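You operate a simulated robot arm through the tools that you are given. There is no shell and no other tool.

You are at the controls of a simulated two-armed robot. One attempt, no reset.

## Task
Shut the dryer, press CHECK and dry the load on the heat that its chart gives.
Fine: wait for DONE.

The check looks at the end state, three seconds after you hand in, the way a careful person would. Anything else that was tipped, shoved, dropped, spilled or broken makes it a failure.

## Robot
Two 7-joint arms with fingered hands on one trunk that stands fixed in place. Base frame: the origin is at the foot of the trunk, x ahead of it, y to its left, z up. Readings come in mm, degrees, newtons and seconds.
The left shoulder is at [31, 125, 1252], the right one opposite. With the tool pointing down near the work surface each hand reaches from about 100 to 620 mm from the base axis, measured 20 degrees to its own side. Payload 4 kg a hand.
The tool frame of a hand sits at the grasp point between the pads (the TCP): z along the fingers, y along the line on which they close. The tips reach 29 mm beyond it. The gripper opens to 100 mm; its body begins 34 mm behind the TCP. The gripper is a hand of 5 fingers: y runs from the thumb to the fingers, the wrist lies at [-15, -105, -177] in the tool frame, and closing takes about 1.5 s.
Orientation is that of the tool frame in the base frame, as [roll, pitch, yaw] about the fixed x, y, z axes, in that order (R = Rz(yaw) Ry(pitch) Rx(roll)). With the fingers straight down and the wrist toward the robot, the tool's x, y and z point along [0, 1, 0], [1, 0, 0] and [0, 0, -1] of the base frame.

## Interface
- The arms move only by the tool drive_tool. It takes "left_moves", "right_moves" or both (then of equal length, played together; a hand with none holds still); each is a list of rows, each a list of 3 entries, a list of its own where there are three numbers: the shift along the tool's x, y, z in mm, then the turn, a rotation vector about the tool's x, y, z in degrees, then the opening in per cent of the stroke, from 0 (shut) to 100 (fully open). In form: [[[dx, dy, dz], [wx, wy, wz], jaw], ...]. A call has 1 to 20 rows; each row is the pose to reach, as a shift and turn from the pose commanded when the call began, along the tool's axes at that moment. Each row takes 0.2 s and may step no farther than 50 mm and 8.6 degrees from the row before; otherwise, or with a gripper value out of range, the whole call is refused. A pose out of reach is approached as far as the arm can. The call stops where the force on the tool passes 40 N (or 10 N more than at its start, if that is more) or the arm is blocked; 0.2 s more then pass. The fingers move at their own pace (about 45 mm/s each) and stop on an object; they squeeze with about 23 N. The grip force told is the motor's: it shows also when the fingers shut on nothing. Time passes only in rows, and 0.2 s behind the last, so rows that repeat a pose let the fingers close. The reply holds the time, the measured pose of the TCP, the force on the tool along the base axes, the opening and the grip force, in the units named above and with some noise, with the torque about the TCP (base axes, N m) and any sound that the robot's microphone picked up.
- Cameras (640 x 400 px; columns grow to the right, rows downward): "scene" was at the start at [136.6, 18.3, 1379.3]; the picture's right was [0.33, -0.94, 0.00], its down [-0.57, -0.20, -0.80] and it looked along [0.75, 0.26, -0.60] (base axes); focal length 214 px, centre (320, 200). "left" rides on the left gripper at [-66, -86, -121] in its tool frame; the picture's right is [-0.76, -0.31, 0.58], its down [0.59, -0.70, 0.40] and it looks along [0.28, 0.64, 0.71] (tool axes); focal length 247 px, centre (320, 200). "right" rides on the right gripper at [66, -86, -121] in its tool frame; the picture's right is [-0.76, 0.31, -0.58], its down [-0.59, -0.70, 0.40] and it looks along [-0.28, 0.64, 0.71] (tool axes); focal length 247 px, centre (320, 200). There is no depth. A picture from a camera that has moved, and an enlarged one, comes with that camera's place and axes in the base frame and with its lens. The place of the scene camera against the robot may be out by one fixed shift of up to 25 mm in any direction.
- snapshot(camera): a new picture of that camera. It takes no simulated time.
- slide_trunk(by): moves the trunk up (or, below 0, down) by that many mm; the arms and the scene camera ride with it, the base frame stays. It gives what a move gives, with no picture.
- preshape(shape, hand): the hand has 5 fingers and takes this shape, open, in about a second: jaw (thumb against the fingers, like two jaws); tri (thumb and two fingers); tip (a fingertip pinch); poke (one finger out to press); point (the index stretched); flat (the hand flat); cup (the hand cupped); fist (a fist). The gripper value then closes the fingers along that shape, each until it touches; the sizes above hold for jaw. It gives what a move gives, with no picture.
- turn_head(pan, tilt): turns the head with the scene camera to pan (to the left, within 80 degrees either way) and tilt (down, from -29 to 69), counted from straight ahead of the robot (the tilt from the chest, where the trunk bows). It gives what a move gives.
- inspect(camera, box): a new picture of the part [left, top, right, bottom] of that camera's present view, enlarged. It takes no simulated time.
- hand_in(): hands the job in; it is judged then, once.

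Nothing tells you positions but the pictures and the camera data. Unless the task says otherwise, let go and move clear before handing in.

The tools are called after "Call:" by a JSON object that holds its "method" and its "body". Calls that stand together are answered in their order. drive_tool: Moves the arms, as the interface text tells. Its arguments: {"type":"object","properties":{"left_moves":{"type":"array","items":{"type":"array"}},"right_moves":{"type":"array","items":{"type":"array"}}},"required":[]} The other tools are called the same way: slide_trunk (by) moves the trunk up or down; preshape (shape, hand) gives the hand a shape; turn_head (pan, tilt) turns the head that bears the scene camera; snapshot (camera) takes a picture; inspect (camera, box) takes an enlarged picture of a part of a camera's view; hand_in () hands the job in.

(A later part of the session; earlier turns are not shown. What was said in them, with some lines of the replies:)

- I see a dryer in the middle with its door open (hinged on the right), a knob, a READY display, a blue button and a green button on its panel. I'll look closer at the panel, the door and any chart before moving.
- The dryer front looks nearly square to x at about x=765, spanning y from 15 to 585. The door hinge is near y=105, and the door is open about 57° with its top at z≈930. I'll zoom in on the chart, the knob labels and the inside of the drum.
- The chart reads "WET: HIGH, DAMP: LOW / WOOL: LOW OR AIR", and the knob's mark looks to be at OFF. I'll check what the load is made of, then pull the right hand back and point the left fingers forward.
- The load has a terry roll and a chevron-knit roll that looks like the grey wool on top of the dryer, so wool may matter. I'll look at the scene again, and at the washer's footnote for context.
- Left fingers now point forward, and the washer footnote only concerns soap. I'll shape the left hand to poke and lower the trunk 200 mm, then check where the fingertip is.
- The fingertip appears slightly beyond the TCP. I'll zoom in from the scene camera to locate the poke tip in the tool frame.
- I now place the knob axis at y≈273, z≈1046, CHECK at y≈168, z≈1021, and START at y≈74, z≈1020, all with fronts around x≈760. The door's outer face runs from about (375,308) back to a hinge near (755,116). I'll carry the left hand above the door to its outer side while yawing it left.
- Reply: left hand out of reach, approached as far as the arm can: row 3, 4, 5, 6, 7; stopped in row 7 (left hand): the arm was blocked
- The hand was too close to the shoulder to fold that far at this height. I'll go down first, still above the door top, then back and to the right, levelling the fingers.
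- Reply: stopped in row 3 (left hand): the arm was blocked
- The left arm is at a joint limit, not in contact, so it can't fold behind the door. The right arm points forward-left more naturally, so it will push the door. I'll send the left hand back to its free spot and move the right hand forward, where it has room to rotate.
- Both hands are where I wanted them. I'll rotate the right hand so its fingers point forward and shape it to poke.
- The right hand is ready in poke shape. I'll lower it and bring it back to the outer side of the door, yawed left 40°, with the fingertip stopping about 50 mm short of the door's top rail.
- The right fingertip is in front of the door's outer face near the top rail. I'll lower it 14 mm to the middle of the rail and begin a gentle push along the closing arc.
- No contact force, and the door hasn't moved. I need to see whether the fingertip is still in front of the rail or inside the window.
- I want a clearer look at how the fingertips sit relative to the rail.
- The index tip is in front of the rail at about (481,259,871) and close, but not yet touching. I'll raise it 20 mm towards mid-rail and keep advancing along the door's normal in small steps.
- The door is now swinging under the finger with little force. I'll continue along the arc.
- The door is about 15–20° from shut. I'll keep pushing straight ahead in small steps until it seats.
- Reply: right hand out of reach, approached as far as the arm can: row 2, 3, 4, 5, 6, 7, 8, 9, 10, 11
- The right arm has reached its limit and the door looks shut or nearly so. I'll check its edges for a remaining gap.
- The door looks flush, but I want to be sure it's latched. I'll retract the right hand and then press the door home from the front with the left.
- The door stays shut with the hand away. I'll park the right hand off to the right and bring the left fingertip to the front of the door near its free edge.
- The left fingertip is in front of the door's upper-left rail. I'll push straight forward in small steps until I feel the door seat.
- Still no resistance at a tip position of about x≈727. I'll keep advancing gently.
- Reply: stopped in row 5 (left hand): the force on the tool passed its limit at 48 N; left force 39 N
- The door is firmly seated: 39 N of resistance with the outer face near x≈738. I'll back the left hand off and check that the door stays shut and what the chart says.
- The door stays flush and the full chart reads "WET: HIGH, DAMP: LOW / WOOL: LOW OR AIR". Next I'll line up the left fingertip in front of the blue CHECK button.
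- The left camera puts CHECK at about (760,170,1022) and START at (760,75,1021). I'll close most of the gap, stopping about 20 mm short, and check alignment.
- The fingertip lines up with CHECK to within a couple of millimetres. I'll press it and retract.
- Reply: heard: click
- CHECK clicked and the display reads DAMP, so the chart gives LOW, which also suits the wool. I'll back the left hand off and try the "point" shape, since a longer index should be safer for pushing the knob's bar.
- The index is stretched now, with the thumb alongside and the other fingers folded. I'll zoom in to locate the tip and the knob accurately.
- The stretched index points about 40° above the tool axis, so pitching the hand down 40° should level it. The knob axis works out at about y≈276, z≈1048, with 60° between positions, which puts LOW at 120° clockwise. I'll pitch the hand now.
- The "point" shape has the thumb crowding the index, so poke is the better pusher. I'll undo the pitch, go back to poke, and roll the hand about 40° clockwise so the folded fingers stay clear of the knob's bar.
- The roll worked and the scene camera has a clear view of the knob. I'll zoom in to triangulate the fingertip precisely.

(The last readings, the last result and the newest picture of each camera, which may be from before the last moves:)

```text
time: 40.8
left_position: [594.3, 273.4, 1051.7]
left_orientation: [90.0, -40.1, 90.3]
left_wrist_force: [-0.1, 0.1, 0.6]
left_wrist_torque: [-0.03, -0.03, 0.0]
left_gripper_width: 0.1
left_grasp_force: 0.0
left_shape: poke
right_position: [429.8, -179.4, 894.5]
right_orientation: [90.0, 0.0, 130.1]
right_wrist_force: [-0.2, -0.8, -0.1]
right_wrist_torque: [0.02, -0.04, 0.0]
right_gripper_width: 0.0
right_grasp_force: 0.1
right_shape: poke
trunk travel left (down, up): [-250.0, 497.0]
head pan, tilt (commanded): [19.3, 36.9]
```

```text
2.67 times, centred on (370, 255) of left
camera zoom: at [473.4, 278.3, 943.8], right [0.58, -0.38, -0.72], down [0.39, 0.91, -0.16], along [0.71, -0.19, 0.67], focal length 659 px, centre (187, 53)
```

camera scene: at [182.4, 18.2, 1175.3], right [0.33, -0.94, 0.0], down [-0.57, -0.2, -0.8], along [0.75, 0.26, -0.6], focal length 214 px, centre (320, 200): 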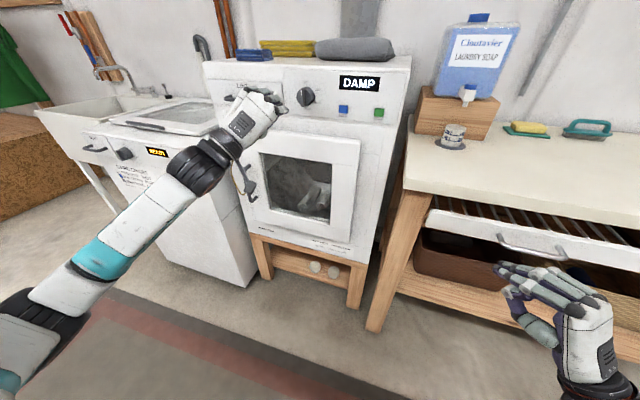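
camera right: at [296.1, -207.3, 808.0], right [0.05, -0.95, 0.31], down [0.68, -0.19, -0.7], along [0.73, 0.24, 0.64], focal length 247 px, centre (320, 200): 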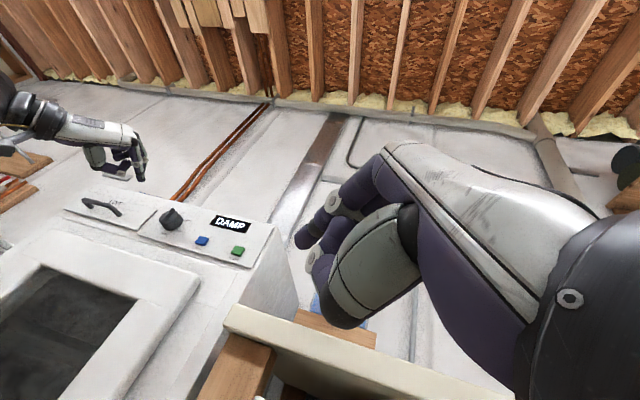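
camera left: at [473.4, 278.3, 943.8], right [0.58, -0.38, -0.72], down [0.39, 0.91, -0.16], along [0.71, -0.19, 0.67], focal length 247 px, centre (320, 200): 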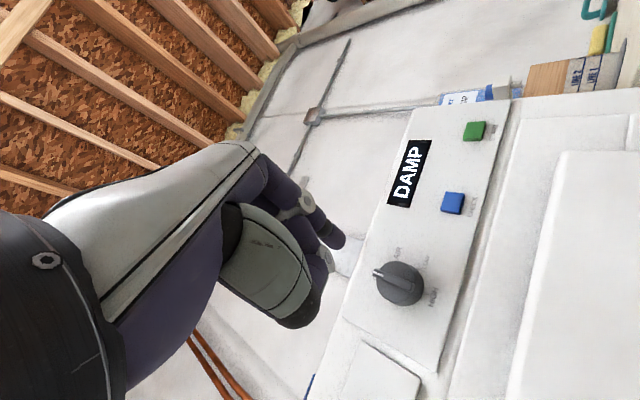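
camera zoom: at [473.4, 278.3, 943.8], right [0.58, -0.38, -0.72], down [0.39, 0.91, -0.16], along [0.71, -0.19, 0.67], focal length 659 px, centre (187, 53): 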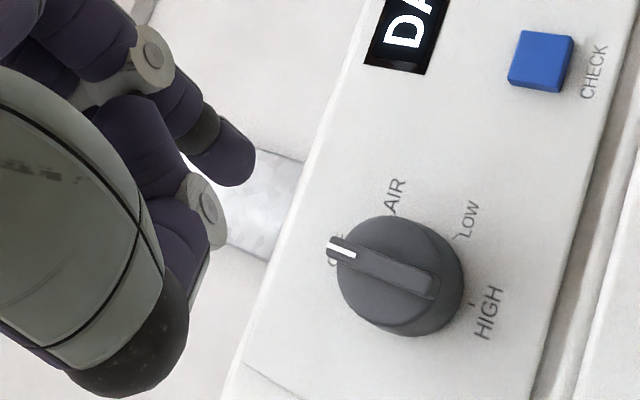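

The fingertip is at about (617,268,1045) and the bar's front centre at (733,276,1047), with the left and right cameras agreeing to a millimetre. I'll place the tip just left of the bar's upper half, short of the knob.

Call:
{"method": "drive_tool", "body": {"left_moves": [[[12, -6, 30], [0, 0, 0], 0], [[24.4, -12.8, 60], [0, 0, 0], 0], [[24.4, -12.8, 80], [0, 0, 0], 0], [[24.4, -12.8, 96], [0, 0, 0], 0], [[24.4, -12.8, 96], [0, 0, 0], 0]]}}

Call:
{"method": "inspect", "body": {"camera": "left", "box": [290, 180, 450, 330]}}

Call:
{"method": "inspect", "body": {"camera": "scene", "box": [240, 70, 360, 145]}}

Call:
{"method": "inspect", "body": {"camera": "right", "box": [70, 140, 230, 260]}}

```text
time: 42.0
left_position: [691.4, 301.3, 1056.4]
left_orientation: [90.0, -40.1, 90.3]
left_wrist_force: [0.4, 0.7, -0.3]
left_wrist_torque: [-0.01, 0.0, 0.02]
left_gripper_width: 0.1
left_grasp_force: 0.0
left_shape: poke
right_position: [430.9, -178.3, 893.3]
right_orientation: [90.0, 0.0, 130.1]
right_wrist_force: [0.1, 0.2, -0.1]
right_wrist_torque: [-0.01, -0.01, 0.02]
right_gripper_width: 0.0
right_grasp_force: 0.0
right_shape: poke
trunk travel left (down, up): [-250.0, 497.0]
head pan, tilt (commanded): [19.3, 36.9]
```

```text
2.67 times, centred on (370, 255) of left
camera zoom: at [570.5, 305.4, 949.1], right [0.58, -0.38, -0.72], down [0.39, 0.91, -0.16], along [0.71, -0.19, 0.67], focal length 659 px, centre (187, 53)
```

zoom: 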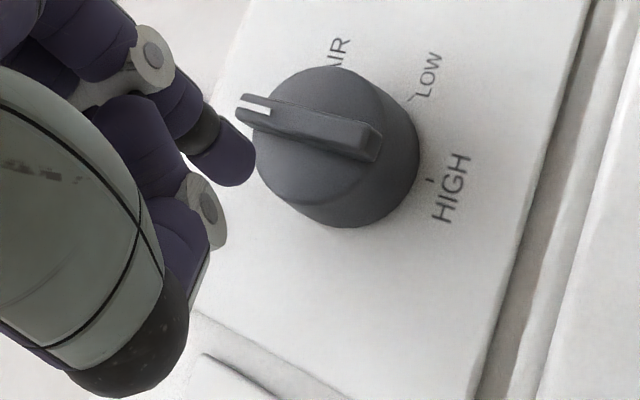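

```text
5.33 times, centred on (300, 108) of scene
camera zoom: at [181.6, 18.7, 1175.3], right [0.33, -0.94, 0.0], down [-0.57, -0.2, -0.8], along [0.75, 0.27, -0.6], focal length 1144 px, centre (427, 693)
```

zoom: 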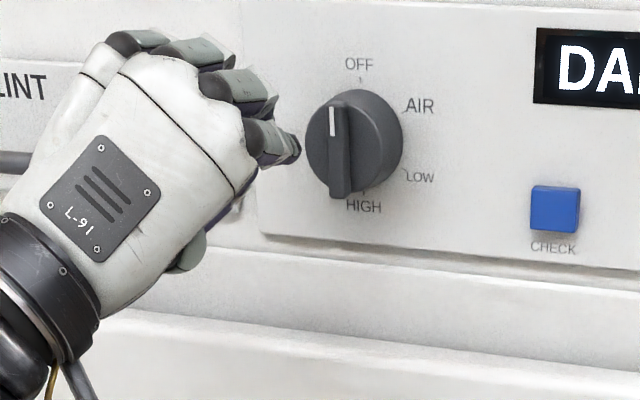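

```text
3.33 times, centred on (150, 200) of right
camera zoom: at [295.8, -207.0, 808.1], right [0.05, -0.95, 0.31], down [0.68, -0.19, -0.7], along [0.73, 0.24, 0.64], focal length 823 px, centre (887, 200)
```

zoom: 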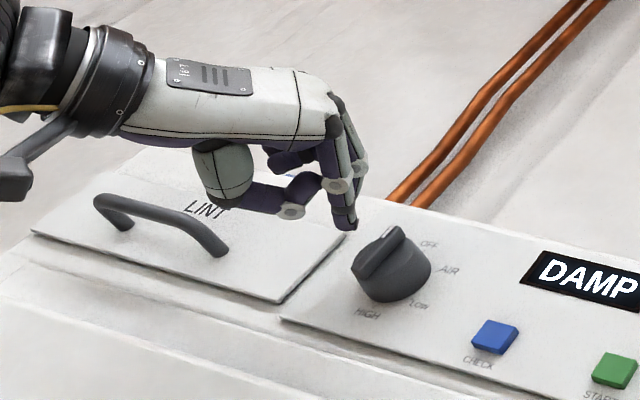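

The tip sits just left of the bar as planned. I'll move in slowly towards the knob's disc face and watch for contact.

Call:
{"method": "drive_tool", "body": {"left_moves": [[[0, 0, 8], [0, 0, 0], 0], [[0, 0, 16], [0, 0, 0], 0], [[0, 0, 20], [0, 0, 0], 0], [[0, 0, 23], [0, 0, 0], 0], [[0, 0, 23], [0, 0, 0], 0]]}}

Call:
{"method": "inspect", "body": {"camera": "left", "box": [290, 180, 450, 330]}}

Call:
{"method": "inspect", "body": {"camera": "scene", "box": [260, 70, 360, 130]}}

Call:
{"method": "inspect", "body": {"camera": "right", "box": [130, 170, 210, 230]}}

```text
time: 43.2
left_position: [712.1, 300.7, 1058.7]
left_orientation: [89.7, -40.0, 90.2]
left_wrist_force: [-23.6, -1.3, -2.3]
left_wrist_torque: [0.01, 0.06, -0.26]
left_gripper_width: 0.0
left_grasp_force: 0.0
left_shape: poke
right_position: [429.1, -179.1, 894.9]
right_orientation: [89.9, 0.1, 130.1]
right_wrist_force: [0.0, 0.7, -0.8]
right_wrist_torque: [0.01, -0.01, 0.02]
right_gripper_width: 0.2
right_grasp_force: 0.0
right_shape: poke
trunk travel left (down, up): [-250.0, 497.0]
head pan, tilt (commanded): [19.3, 36.9]
```

```text
2.67 times, centred on (370, 255) of left
camera zoom: at [591.7, 304.7, 950.8], right [0.58, -0.38, -0.72], down [0.4, 0.9, -0.16], along [0.71, -0.19, 0.68], focal length 659 px, centre (187, 53)
```

zoom: 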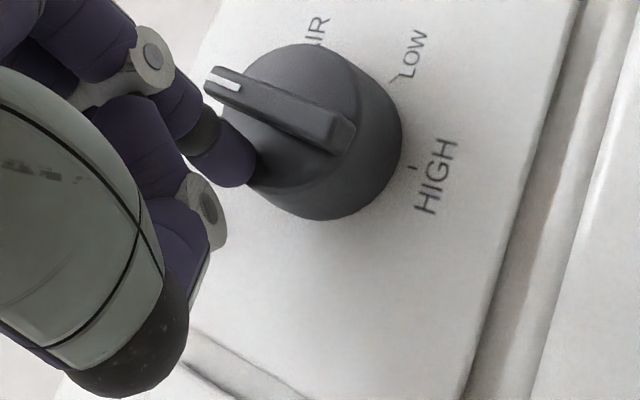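

```text
6.40 times, centred on (310, 100) of scene
camera zoom: at [179.7, 18.2, 1175.7], right [0.33, -0.94, 0.0], down [-0.56, -0.2, -0.8], along [0.76, 0.26, -0.6], focal length 1373 px, centre (384, 840)
```

zoom: 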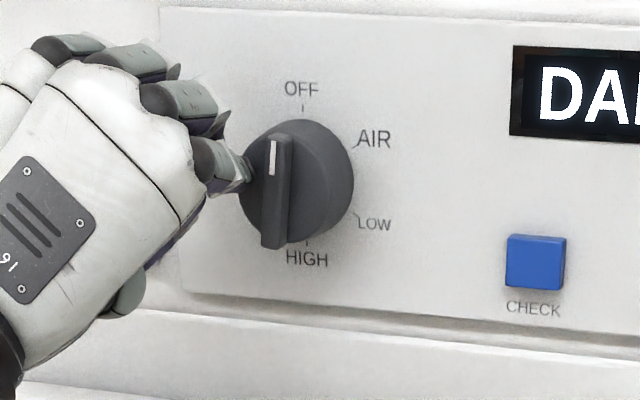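

```text
6.67 times, centred on (170, 200) of right
camera zoom: at [294.3, -207.5, 808.7], right [0.05, -0.95, 0.31], down [0.69, -0.19, -0.7], along [0.73, 0.24, 0.64], focal length 1646 px, centre (1320, 200)
```

zoom: 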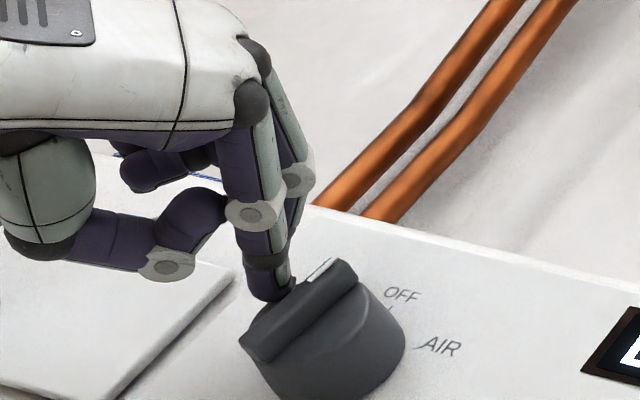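

The tip touched the disc face (24 N) right beside the bar, which calibrates depth. I'll back off 5 mm and sweep the tip clockwise along an arc for the first part of the turn.

Call:
{"method": "drive_tool", "body": {"left_moves": [[[0, 0, -5], [0, 0, 0], 0], [[2.3, 7.9, -5], [0, 0, 0], 0], [[2.6, 12.9, -5], [0, 0, 0], 0], [[1.4, 17.7, -5], [0, 0, 0], 0], [[-0.9, 22.1, -5], [0, 0, 0], 0], [[-4.2, 25.9, -5], [0, 0, 0], 0], [[-4.2, 25.9, -5], [0, 0, 0], 0]]}}

Call:
{"method": "inspect", "body": {"camera": "left", "box": [290, 180, 450, 330]}}

Call:
{"method": "inspect", "body": {"camera": "scene", "box": [260, 70, 360, 130]}}

```text
time: 44.8
left_position: [710.9, 281.3, 1076.4]
left_orientation: [90.0, -40.1, 90.3]
left_wrist_force: [0.5, 0.9, -0.3]
left_wrist_torque: [0.01, 0.0, -0.01]
left_gripper_width: 0.1
left_grasp_force: 0.0
left_shape: poke
right_position: [430.1, -178.5, 894.2]
right_orientation: [90.1, -0.1, 130.2]
right_wrist_force: [0.8, -0.2, -0.4]
right_wrist_torque: [0.01, 0.01, 0.01]
right_gripper_width: 0.0
right_grasp_force: 0.0
right_shape: poke
trunk travel left (down, up): [-250.0, 497.0]
head pan, tilt (commanded): [19.3, 36.9]
```

```text
2.67 times, centred on (370, 255) of left
camera zoom: at [589.5, 286.2, 967.2], right [0.58, -0.38, -0.72], down [0.39, 0.91, -0.16], along [0.71, -0.19, 0.67], focal length 659 px, centre (187, 53)
```

zoom: 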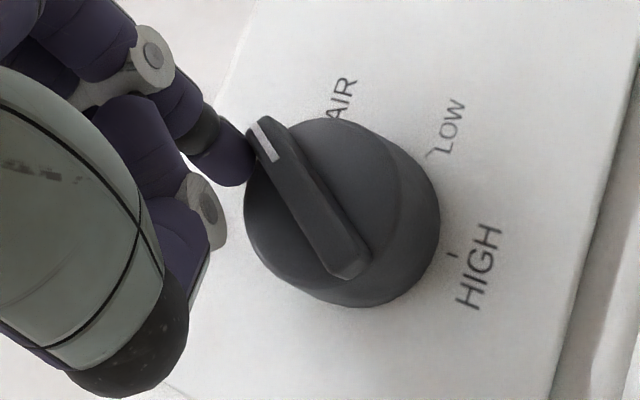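

```text
6.40 times, centred on (310, 100) of scene
camera zoom: at [182.7, 18.2, 1175.2], right [0.33, -0.94, 0.0], down [-0.57, -0.2, -0.8], along [0.75, 0.26, -0.6], focal length 1373 px, centre (384, 840)
```

zoom: 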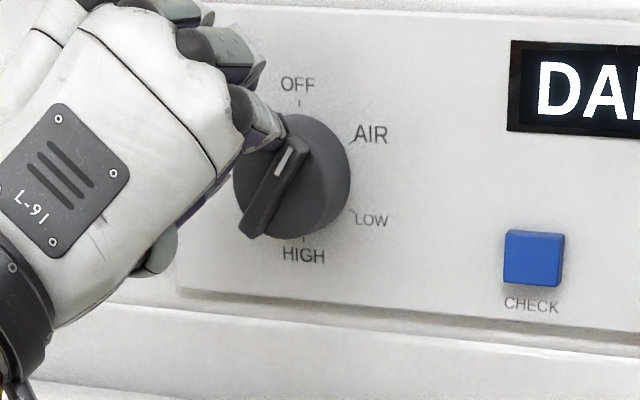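

The knob is turning smoothly and is about 30° along. I'll continue the arc towards 90° and check again.

Call:
{"method": "drive_tool", "body": {"left_moves": [[[-4.3, 2.7, 0], [0, 0, 0], 0], [[-9.1, 4.2, 0], [0, 0, 0], 0], [[-14.1, 4.4, 0], [0, 0, 0], 0], [[-18.9, 3.3, 0], [0, 0, 0], 0], [[-18.9, 3.3, 0], [0, 0, 0], 0]]}}

Call:
{"method": "inspect", "body": {"camera": "left", "box": [290, 180, 450, 330]}}

Call:
{"method": "inspect", "body": {"camera": "scene", "box": [260, 70, 360, 130]}}

```text
time: 46.0
left_position: [709.7, 265.4, 1066.5]
left_orientation: [90.0, -40.0, 90.3]
left_wrist_force: [0.1, 0.3, 0.5]
left_wrist_torque: [0.0, -0.03, -0.01]
left_gripper_width: 0.1
left_grasp_force: 0.1
left_shape: poke
right_position: [430.2, -180.0, 894.3]
right_orientation: [90.0, 0.0, 130.2]
right_wrist_force: [0.5, 0.0, -0.3]
right_wrist_torque: [0.0, -0.01, 0.01]
right_gripper_width: 0.3
right_grasp_force: 0.0
right_shape: poke
trunk travel left (down, up): [-250.0, 497.0]
head pan, tilt (commanded): [19.3, 36.9]
```

```text
2.67 times, centred on (370, 255) of left
camera zoom: at [588.4, 270.6, 958.1], right [0.58, -0.38, -0.72], down [0.39, 0.91, -0.16], along [0.71, -0.19, 0.67], focal length 659 px, centre (187, 53)
```

zoom: 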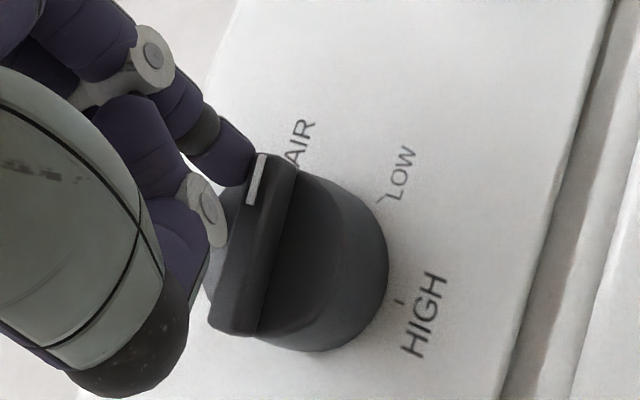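

```text
6.40 times, centred on (310, 100) of scene
camera zoom: at [182.4, 18.1, 1175.3], right [0.33, -0.94, 0.0], down [-0.57, -0.2, -0.8], along [0.75, 0.26, -0.6], focal length 1373 px, centre (384, 840)
```

zoom: 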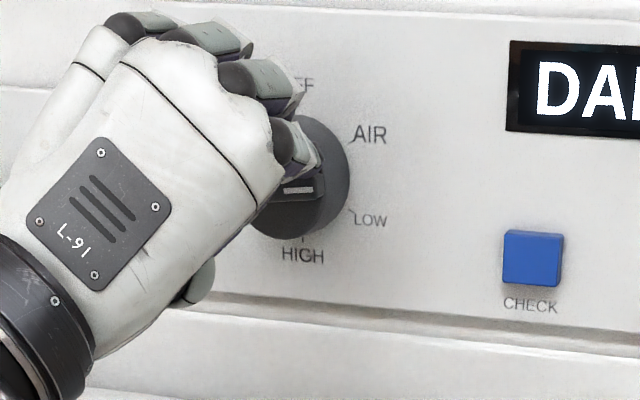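

The mark is now near 90°. I'll push the last 30° to LOW, then back straight out and look.

Call:
{"method": "drive_tool", "body": {"left_moves": [[[-3, -1.4, 0], [0, 0, 0], 0], [[-5.8, -3.3, 0], [0, 0, 0], 0], [[-8.2, -5.7, 0], [0, 0, 0], 0], [[-8.2, -5.7, 0], [0, 0, 0], 0], [[-7, -3.5, -2], [0, 0, 0], 0], [[-7, -3.5, -30], [0, 0, 0], 0], [[10, 0, -60], [0, 0, 0], 0]]}}

Call:
{"method": "inspect", "body": {"camera": "left", "box": [290, 180, 450, 330]}}

Call:
{"method": "inspect", "body": {"camera": "scene", "box": [260, 70, 360, 130]}}

Call:
{"method": "inspect", "body": {"camera": "right", "box": [130, 170, 230, 260]}}

```text
time: 47.6
left_position: [651.9, 275.5, 1072.0]
left_orientation: [90.2, -40.0, 90.2]
left_wrist_force: [0.0, 0.8, 0.3]
left_wrist_torque: [-0.04, -0.02, 0.0]
left_gripper_width: 0.0
left_grasp_force: 0.0
left_shape: poke
right_position: [431.4, -179.4, 893.2]
right_orientation: [90.0, 0.0, 130.2]
right_wrist_force: [-0.4, -0.2, -0.1]
right_wrist_torque: [0.0, 0.03, -0.01]
right_gripper_width: 0.0
right_grasp_force: 0.1
right_shape: poke
trunk travel left (down, up): [-250.0, 497.0]
head pan, tilt (commanded): [19.3, 36.9]
```

```text
2.67 times, centred on (370, 255) of left
camera zoom: at [530.8, 280.5, 965.1], right [0.58, -0.38, -0.72], down [0.39, 0.91, -0.16], along [0.72, -0.19, 0.67], focal length 659 px, centre (187, 53)
```

zoom: 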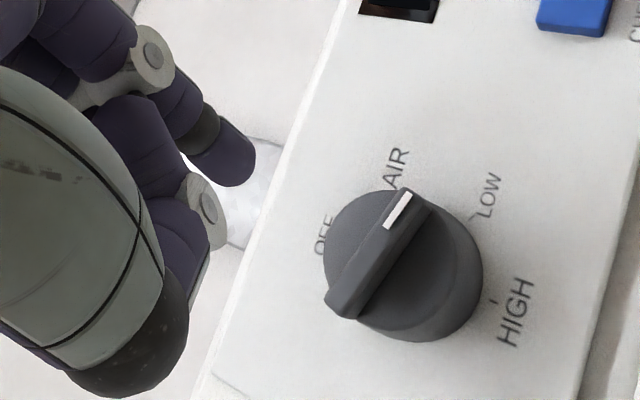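

```text
6.40 times, centred on (310, 100) of scene
camera zoom: at [182.4, 18.4, 1175.2], right [0.33, -0.94, 0.0], down [-0.57, -0.2, -0.8], along [0.75, 0.26, -0.6], focal length 1373 px, centre (384, 840)
```

zoom: 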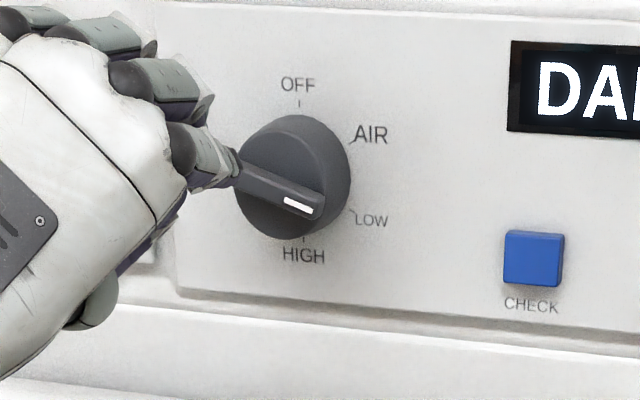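

```text
4.44 times, centred on (180, 215) of right
camera zoom: at [296.1, -207.2, 808.0], right [0.05, -0.95, 0.31], down [0.68, -0.19, -0.7], along [0.73, 0.24, 0.64], focal length 1098 px, centre (942, 133)
```

zoom: 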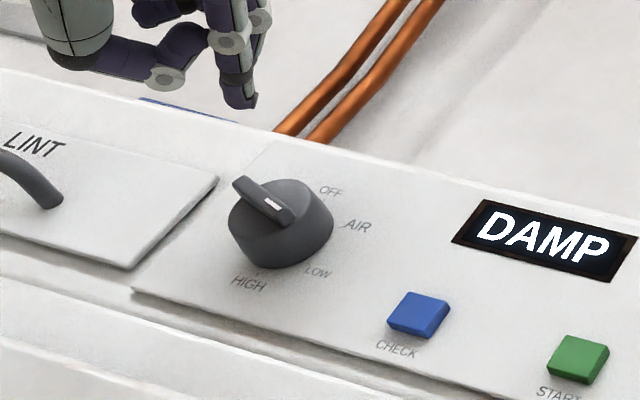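

The bar now sits at roughly 105°, between AIR and LOW and short of the LOW tick at 120°. I'll re-insert the fingertip above the bar's right end and nudge it down about 4–5 mm further.

Call:
{"method": "drive_tool", "body": {"left_moves": [[[-8, 0.5, 20], [0, 0, 0], 0], [[-15.5, 1.1, 40], [0, 0, 0], 0], [[-15.5, 1.1, 50], [0, 0, 0], 0], [[-15.5, 1.1, 57.5], [0, 0, 0], 0], [[-18.1, -2, 57.5], [0, 0, 0], 0], [[-20.6, -5, 57.5], [0, 0, 0], 0], [[-21.9, -6.6, 57.5], [0, 0, 0], 0], [[-23.2, -8.1, 57.5], [0, 0, 0], 0], [[-23.9, -8.9, 57.5], [0, 0, 0], 0], [[-23.9, -8.9, 57.5], [0, 0, 0], 0], [[-22, -6.5, 55], [0, 0, 0], 0], [[-22, -6.5, 25], [0, 0, 0], 0], [[0, 0, -10], [0, 0, 0], 0]]}}

Call:
{"method": "inspect", "body": {"camera": "left", "box": [290, 180, 450, 330]}}

Call:
{"method": "inspect", "body": {"camera": "scene", "box": [260, 70, 360, 130]}}

Call:
{"method": "inspect", "body": {"camera": "right", "box": [130, 170, 230, 260]}}

```text
time: 50.4
left_position: [637.2, 273.4, 1072.3]
left_orientation: [90.1, -40.0, 90.1]
left_wrist_force: [-0.6, -0.4, 0.2]
left_wrist_torque: [0.0, 0.03, 0.01]
left_gripper_width: 0.0
left_grasp_force: 0.0
left_shape: poke
right_position: [429.2, -179.0, 894.2]
right_orientation: [90.0, 0.0, 130.2]
right_wrist_force: [-0.5, 0.1, -0.2]
right_wrist_torque: [0.04, 0.04, 0.04]
right_gripper_width: 0.0
right_grasp_force: 0.0
right_shape: poke
trunk travel left (down, up): [-250.0, 497.0]
head pan, tilt (commanded): [19.3, 36.9]
```

```text
2.67 times, centred on (370, 255) of left
camera zoom: at [516.2, 278.1, 964.2], right [0.58, -0.38, -0.72], down [0.39, 0.9, -0.16], along [0.71, -0.19, 0.67], focal length 659 px, centre (187, 53)
```

zoom: 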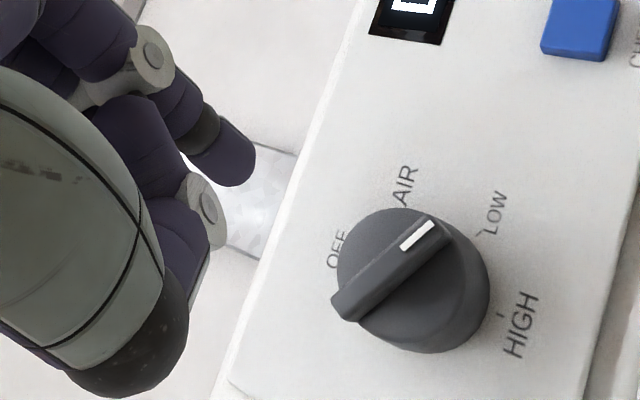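

```text
6.40 times, centred on (310, 100) of scene
camera zoom: at [182.1, 18.1, 1175.3], right [0.33, -0.94, 0.0], down [-0.57, -0.2, -0.8], along [0.75, 0.26, -0.6], focal length 1373 px, centre (384, 840)
```

zoom: 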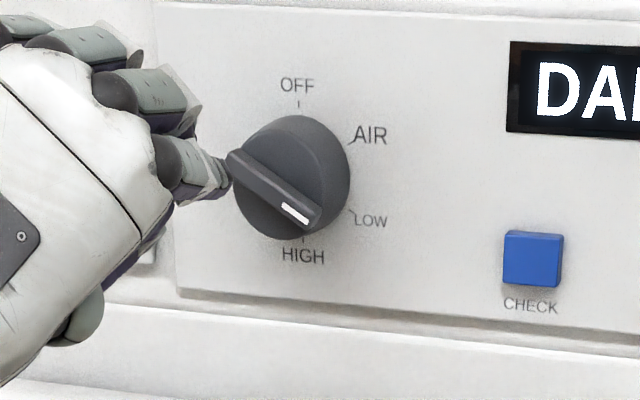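

```text
4.44 times, centred on (180, 215) of right
camera zoom: at [295.8, -207.4, 808.1], right [0.05, -0.95, 0.31], down [0.68, -0.19, -0.7], along [0.73, 0.24, 0.64], focal length 1098 px, centre (942, 133)
```

zoom: 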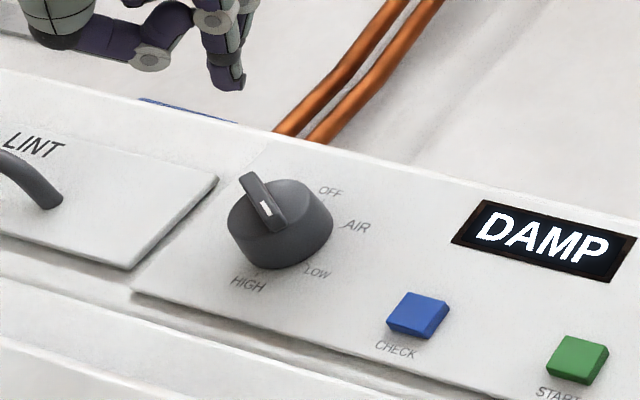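

The bar now measures about 120°, lined up with LOW. Next I'll move the fingertip in front of the green START button, staying clear of the panel.

Call:
{"method": "drive_tool", "body": {"left_moves": [[[-35.5, 17.5, 0], [0, 0, 0], 0], [[-71, 35, 5], [0, 0, 0], 0], [[-106.5, 52.5, 10], [0, 0, 0], 0], [[-142, 70, 15], [0, 0, 0], 0], [[-177.3, 87.5, 23], [0, 0, 0], 0], [[-177.3, 87.5, 23], [0, 0, 0], 0]]}}

Call:
{"method": "snapshot", "body": {"camera": "left"}}

Call:
{"method": "inspect", "body": {"camera": "scene", "box": [270, 60, 410, 150]}}

Call:
{"method": "inspect", "body": {"camera": "right", "box": [130, 100, 290, 270]}}

```text
time: 51.8
left_position: [659.5, 82.6, 1026.7]
left_orientation: [89.8, -40.2, 90.6]
left_wrist_force: [-1.0, -0.2, 0.5]
left_wrist_torque: [0.0, 0.0, 0.01]
left_gripper_width: 0.0
left_grasp_force: 0.1
left_shape: poke
right_position: [430.8, -177.8, 894.1]
right_orientation: [90.0, 0.0, 130.1]
right_wrist_force: [0.4, -0.2, 0.2]
right_wrist_torque: [0.03, 0.0, 0.02]
right_gripper_width: 0.0
right_grasp_force: 0.1
right_shape: poke
trunk travel left (down, up): [-250.0, 497.0]
head pan, tilt (commanded): [19.3, 36.9]
```

```text
taken
camera left: at [538.2, 86.7, 918.6], right [0.58, -0.38, -0.72], down [0.39, 0.91, -0.16], along [0.71, -0.19, 0.67], focal length 247 px, centre (320, 200)
```

left: 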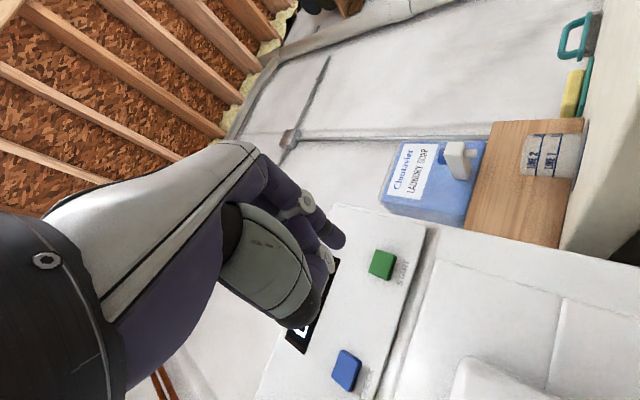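

```text
4.44 times, centred on (340, 105) of scene
camera zoom: at [181.5, 18.4, 1175.4], right [0.33, -0.94, 0.0], down [-0.57, -0.2, -0.8], along [0.75, 0.27, -0.6], focal length 953 px, centre (231, 622)
```

zoom: 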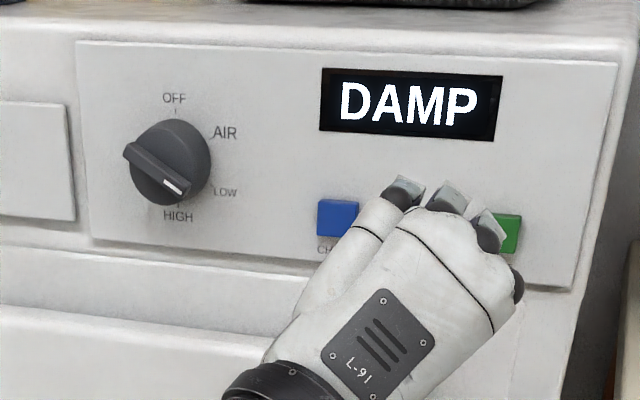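

```text
2.35 times, centred on (210, 185) of right
camera zoom: at [295.8, -206.9, 808.1], right [0.05, -0.95, 0.31], down [0.68, -0.19, -0.7], along [0.73, 0.24, 0.64], focal length 581 px, centre (579, 235)
```

zoom: 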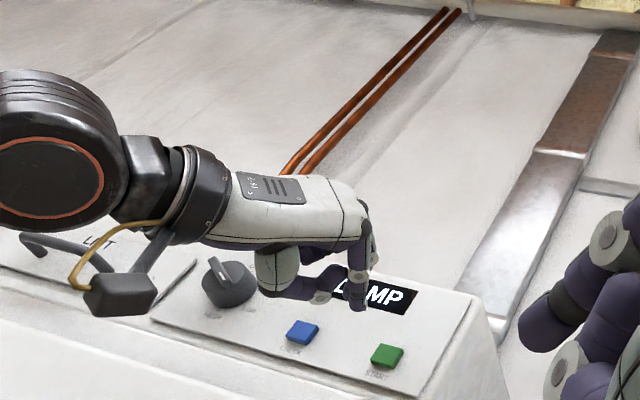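

The fingertip is aligned with START at about (762,76,1023). I'll press it and back off.

Call:
{"method": "drive_tool", "body": {"left_moves": [[[0, 0, 20], [0, 0, 0], 0], [[0, 0, 40], [0, 0, 0], 0], [[0, 0, 55], [0, 0, 0], 0], [[0, 0, 63], [0, 0, 0], 0], [[0, 0, 68], [0, 0, 0], 0], [[0, 0, 72], [0, 0, 0], 0], [[0, 0, 75], [0, 0, 0], 0], [[0, 0, 78], [0, 0, 0], 0], [[0, 0, 78], [0, 0, 0], 0], [[0, 0, 55], [0, 0, 0], 0], [[0, 0, 10], [0, 0, 0], 0], [[0, 0, -20], [0, 0, 0], 0]]}}

Call:
{"method": "inspect", "body": {"camera": "scene", "box": [210, 60, 410, 200]}}

```text
time: 54.4
left_position: [642.6, 78.7, 1025.8]
left_orientation: [90.0, -40.0, 90.4]
left_wrist_force: [0.0, -0.5, 0.2]
left_wrist_torque: [-0.02, -0.02, 0.0]
left_gripper_width: 0.0
left_grasp_force: 0.0
left_shape: poke
right_position: [430.5, -178.7, 893.5]
right_orientation: [90.0, 0.1, 130.1]
right_wrist_force: [-0.4, -0.5, 0.5]
right_wrist_torque: [0.02, -0.02, -0.01]
right_gripper_width: 0.0
right_grasp_force: 0.0
right_shape: poke
trunk travel left (down, up): [-250.0, 497.0]
head pan, tilt (commanded): [19.3, 36.9]
heard: click
```

```text
2.86 times, centred on (310, 130) of scene
camera zoom: at [182.3, 18.0, 1175.3], right [0.33, -0.94, 0.0], down [-0.57, -0.2, -0.8], along [0.75, 0.26, -0.6], focal length 613 px, centre (349, 400)
```

zoom: 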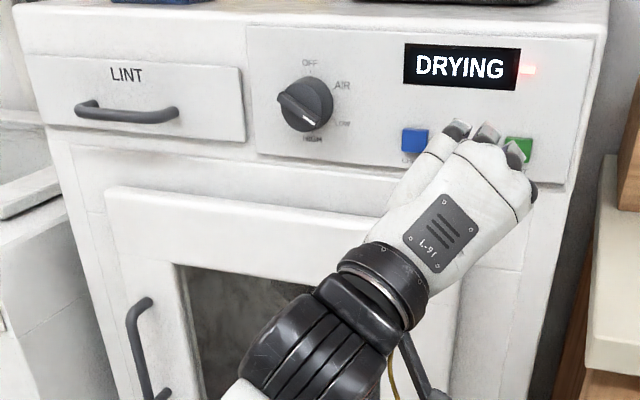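

The display shows DRYING with a lit indicator. I'll draw the left hand back clear of the dryer and wait for DONE.

Call:
{"method": "drive_tool", "body": {"left_moves": [[[0, 0, -20], [0, 0, 0], 0], [[29, -24, -40], [0, 0, 0], 0], [[58, -48, -60], [0, 0, 0], 0], [[87, -72, -80], [0, 0, 0], 0], [[115, -96, -90], [0, 0, 0], 0], [[145, -120, -90], [0, 0, 0], 0], [[145, -120, -90], [0, 0, 0], 0], [[145, -120, -90], [0, 0, 0], 0], [[145, -120, -90], [0, 0, 0], 0], [[145, -120, -90], [0, 0, 0], 0], [[145, -120, -90], [0, 0, 0], 0], [[145, -120, -90], [0, 0, 0], 0], [[145, -120, -90], [0, 0, 0], 0], [[145, -120, -90], [0, 0, 0], 0], [[145, -120, -90], [0, 0, 0], 0], [[145, -120, -90], [0, 0, 0], 0], [[145, -120, -90], [0, 0, 0], 0], [[145, -120, -90], [0, 0, 0], 0], [[145, -120, -90], [0, 0, 0], 0], [[145, -120, -90], [0, 0, 0], 0]]}}

Call:
{"method": "snapshot", "body": {"camera": "scene"}}

Call:
{"method": "inspect", "body": {"camera": "scene", "box": [270, 60, 410, 150]}}

```text
time: 58.6
left_position: [552.4, 267.3, 1025.8]
left_orientation: [90.0, -40.0, 90.3]
left_wrist_force: [0.4, 0.9, 0.3]
left_wrist_torque: [-0.01, -0.03, -0.02]
left_gripper_width: 0.0
left_grasp_force: 0.1
left_shape: poke
right_position: [430.9, -179.4, 893.6]
right_orientation: [90.1, -0.1, 130.1]
right_wrist_force: [0.0, 0.0, 0.4]
right_wrist_torque: [0.0, -0.03, 0.02]
right_gripper_width: 0.0
right_grasp_force: 0.1
right_shape: poke
trunk travel left (down, up): [-250.0, 497.0]
head pan, tilt (commanded): [19.3, 36.9]
```

```text
taken
camera scene: at [182.5, 18.1, 1175.2], right [0.33, -0.94, 0.0], down [-0.57, -0.2, -0.8], along [0.75, 0.26, -0.6], focal length 214 px, centre (320, 200)
```

scene: 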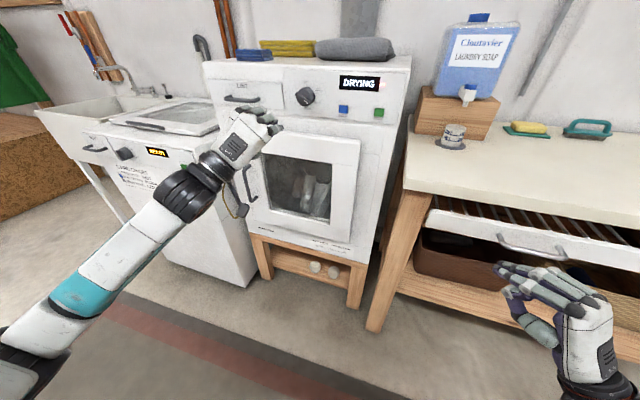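

```text
4.44 times, centred on (340, 105) of scene
camera zoom: at [182.5, 18.1, 1175.2], right [0.33, -0.94, 0.0], down [-0.57, -0.2, -0.8], along [0.75, 0.26, -0.6], focal length 953 px, centre (231, 622)
```

zoom: 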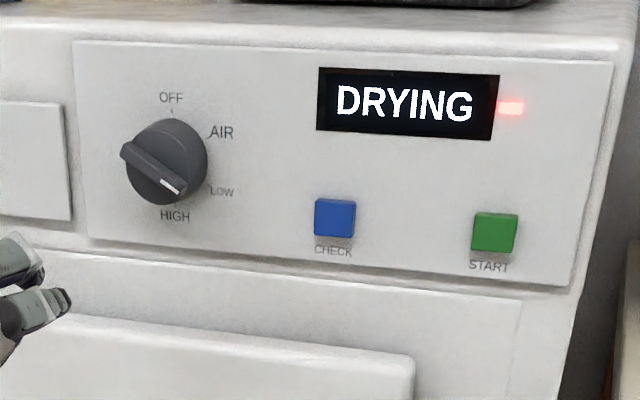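

The dryer is running with the knob at LOW and both hands clear. I'll keep holding still until it shows DONE.

Call:
{"method": "drive_tool", "body": {"left_moves": [[[0, 0, 0], [0, 0, 0], 0], [[0, 0, 0], [0, 0, 0], 0], [[0, 0, 0], [0, 0, 0], 0], [[0, 0, 0], [0, 0, 0], 0], [[0, 0, 0], [0, 0, 0], 0], [[0, 0, 0], [0, 0, 0], 0], [[0, 0, 0], [0, 0, 0], 0], [[0, 0, 0], [0, 0, 0], 0], [[0, 0, 0], [0, 0, 0], 0], [[0, 0, 0], [0, 0, 0], 0], [[0, 0, 0], [0, 0, 0], 0], [[0, 0, 0], [0, 0, 0], 0], [[0, 0, 0], [0, 0, 0], 0], [[0, 0, 0], [0, 0, 0], 0], [[0, 0, 0], [0, 0, 0], 0], [[0, 0, 0], [0, 0, 0], 0], [[0, 0, 0], [0, 0, 0], 0], [[0, 0, 0], [0, 0, 0], 0], [[0, 0, 0], [0, 0, 0], 0], [[0, 0, 0], [0, 0, 0], 0]]}}

Call:
{"method": "inspect", "body": {"camera": "scene", "box": [270, 60, 410, 150]}}

```text
time: 62.8
left_position: [552.5, 267.0, 1027.2]
left_orientation: [89.9, -39.9, 90.3]
left_wrist_force: [0.1, 1.2, -0.4]
left_wrist_torque: [0.04, 0.02, -0.04]
left_gripper_width: 0.0
left_grasp_force: 0.1
left_shape: poke
right_position: [431.0, -179.2, 893.3]
right_orientation: [90.0, 0.0, 130.1]
right_wrist_force: [-0.1, 0.2, -0.3]
right_wrist_torque: [-0.01, 0.0, 0.01]
right_gripper_width: 0.2
right_grasp_force: 0.1
right_shape: poke
trunk travel left (down, up): [-250.0, 497.0]
head pan, tilt (commanded): [19.3, 36.9]
```

```text
4.44 times, centred on (340, 105) of scene
camera zoom: at [182.5, 18.1, 1175.2], right [0.33, -0.94, 0.0], down [-0.57, -0.2, -0.8], along [0.75, 0.26, -0.6], focal length 953 px, centre (231, 622)
```

zoom: 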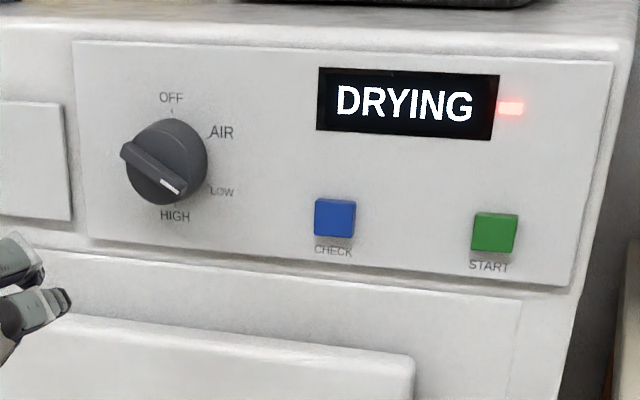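

Still DRYING, so I'll keep waiting.

Call:
{"method": "drive_tool", "body": {"left_moves": [[[0, 0, 0], [0, 0, 0], 0], [[0, 0, 0], [0, 0, 0], 0], [[0, 0, 0], [0, 0, 0], 0], [[0, 0, 0], [0, 0, 0], 0], [[0, 0, 0], [0, 0, 0], 0], [[0, 0, 0], [0, 0, 0], 0], [[0, 0, 0], [0, 0, 0], 0], [[0, 0, 0], [0, 0, 0], 0], [[0, 0, 0], [0, 0, 0], 0], [[0, 0, 0], [0, 0, 0], 0], [[0, 0, 0], [0, 0, 0], 0], [[0, 0, 0], [0, 0, 0], 0], [[0, 0, 0], [0, 0, 0], 0], [[0, 0, 0], [0, 0, 0], 0], [[0, 0, 0], [0, 0, 0], 0], [[0, 0, 0], [0, 0, 0], 0], [[0, 0, 0], [0, 0, 0], 0], [[0, 0, 0], [0, 0, 0], 0], [[0, 0, 0], [0, 0, 0], 0], [[0, 0, 0], [0, 0, 0], 0]]}}

Call:
{"method": "drive_tool", "body": {"left_moves": [[[0, 0, 0], [0, 0, 0], 0], [[0, 0, 0], [0, 0, 0], 0], [[0, 0, 0], [0, 0, 0], 0], [[0, 0, 0], [0, 0, 0], 0], [[0, 0, 0], [0, 0, 0], 0], [[0, 0, 0], [0, 0, 0], 0], [[0, 0, 0], [0, 0, 0], 0], [[0, 0, 0], [0, 0, 0], 0], [[0, 0, 0], [0, 0, 0], 0], [[0, 0, 0], [0, 0, 0], 0], [[0, 0, 0], [0, 0, 0], 0], [[0, 0, 0], [0, 0, 0], 0], [[0, 0, 0], [0, 0, 0], 0], [[0, 0, 0], [0, 0, 0], 0], [[0, 0, 0], [0, 0, 0], 0], [[0, 0, 0], [0, 0, 0], 0], [[0, 0, 0], [0, 0, 0], 0], [[0, 0, 0], [0, 0, 0], 0], [[0, 0, 0], [0, 0, 0], 0], [[0, 0, 0], [0, 0, 0], 0]]}}

Call:
{"method": "inspect", "body": {"camera": "scene", "box": [270, 60, 410, 150]}}

```text
time: 67.0
left_position: [551.8, 267.0, 1026.2]
left_orientation: [90.0, -39.9, 90.3]
left_wrist_force: [1.0, 0.3, 0.7]
left_wrist_torque: [-0.01, -0.01, -0.01]
left_gripper_width: 0.1
left_grasp_force: 0.0
left_shape: poke
right_position: [431.1, -179.4, 893.2]
right_orientation: [90.1, -0.1, 130.1]
right_wrist_force: [0.3, -0.3, 0.1]
right_wrist_torque: [0.02, -0.02, -0.02]
right_gripper_width: 0.2
right_grasp_force: 0.1
right_shape: poke
trunk travel left (down, up): [-250.0, 497.0]
head pan, tilt (commanded): [19.3, 36.9]
```

```text
time: 71.2
left_position: [553.9, 266.8, 1026.3]
left_orientation: [90.0, -40.0, 90.3]
left_wrist_force: [-0.4, -0.3, -0.1]
left_wrist_torque: [-0.03, -0.01, 0.0]
left_gripper_width: 0.1
left_grasp_force: 0.0
left_shape: poke
right_position: [430.7, -179.8, 893.3]
right_orientation: [90.1, -0.1, 130.2]
right_wrist_force: [0.5, -0.2, -0.4]
right_wrist_torque: [0.01, 0.03, 0.02]
right_gripper_width: 0.0
right_grasp_force: 0.1
right_shape: poke
trunk travel left (down, up): [-250.0, 497.0]
head pan, tilt (commanded): [19.3, 36.9]
```

```text
4.44 times, centred on (340, 105) of scene
camera zoom: at [182.5, 18.1, 1175.2], right [0.33, -0.94, 0.0], down [-0.57, -0.2, -0.8], along [0.75, 0.26, -0.6], focal length 953 px, centre (231, 622)
```

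zoom: 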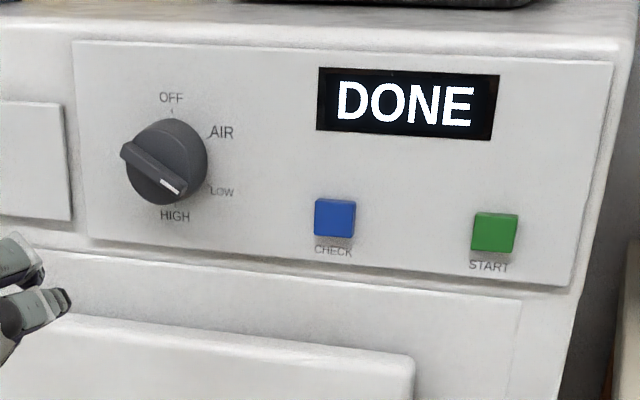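

The display shows DONE. I'll take one last look round before handing in.

Call:
{"method": "snapshot", "body": {"camera": "scene"}}

Call:
{"method": "inspect", "body": {"camera": "scene", "box": [195, 30, 425, 270]}}

```text
taken
camera scene: at [182.5, 18.1, 1175.2], right [0.33, -0.94, 0.0], down [-0.57, -0.2, -0.8], along [0.75, 0.26, -0.6], focal length 214 px, centre (320, 200)
```

scene: 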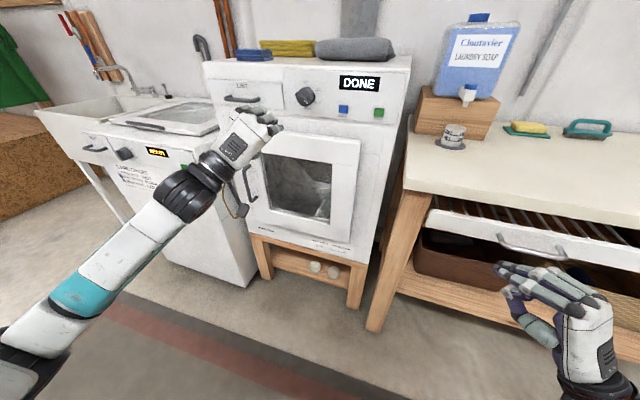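

```text
1.67 times, centred on (310, 150) of scene
camera zoom: at [182.5, 18.1, 1175.2], right [0.33, -0.94, 0.0], down [-0.57, -0.2, -0.8], along [0.75, 0.26, -0.6], focal length 358 px, centre (337, 283)
```

zoom: 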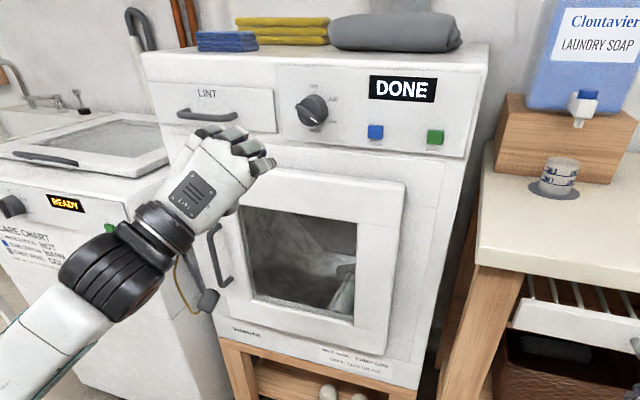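

The door is shut, CHECK read DAMP, the knob is on LOW and the display shows DONE. Nothing else has been disturbed and both hands are clear, so I'm handing in.

Call:
{"method": "hand_in", "body": {}}

```text
The job is handed in.
```

The dryer ran its cycle on LOW and showed DONE, so I handed the job in; no verdict came back.

- **Door:** it's shut. I pressed it home until it resisted at about 39 N, and it stayed closed when I let go.
- **CHECK:** it read DAMP. The chart says "WET: HIGH, DAMP: LOW" and "WOOL: LOW OR AIR". One of the two rolls in the drum looked like knitted wool, and LOW suits that too.
- **Heat:** I turned the knob from OFF to LOW. It first stopped about 15° short, so I nudged it the rest of the way before pressing START.
- **Surroundings:** nothing else looked moved in the last picture, and both hands were clear of the dryer.
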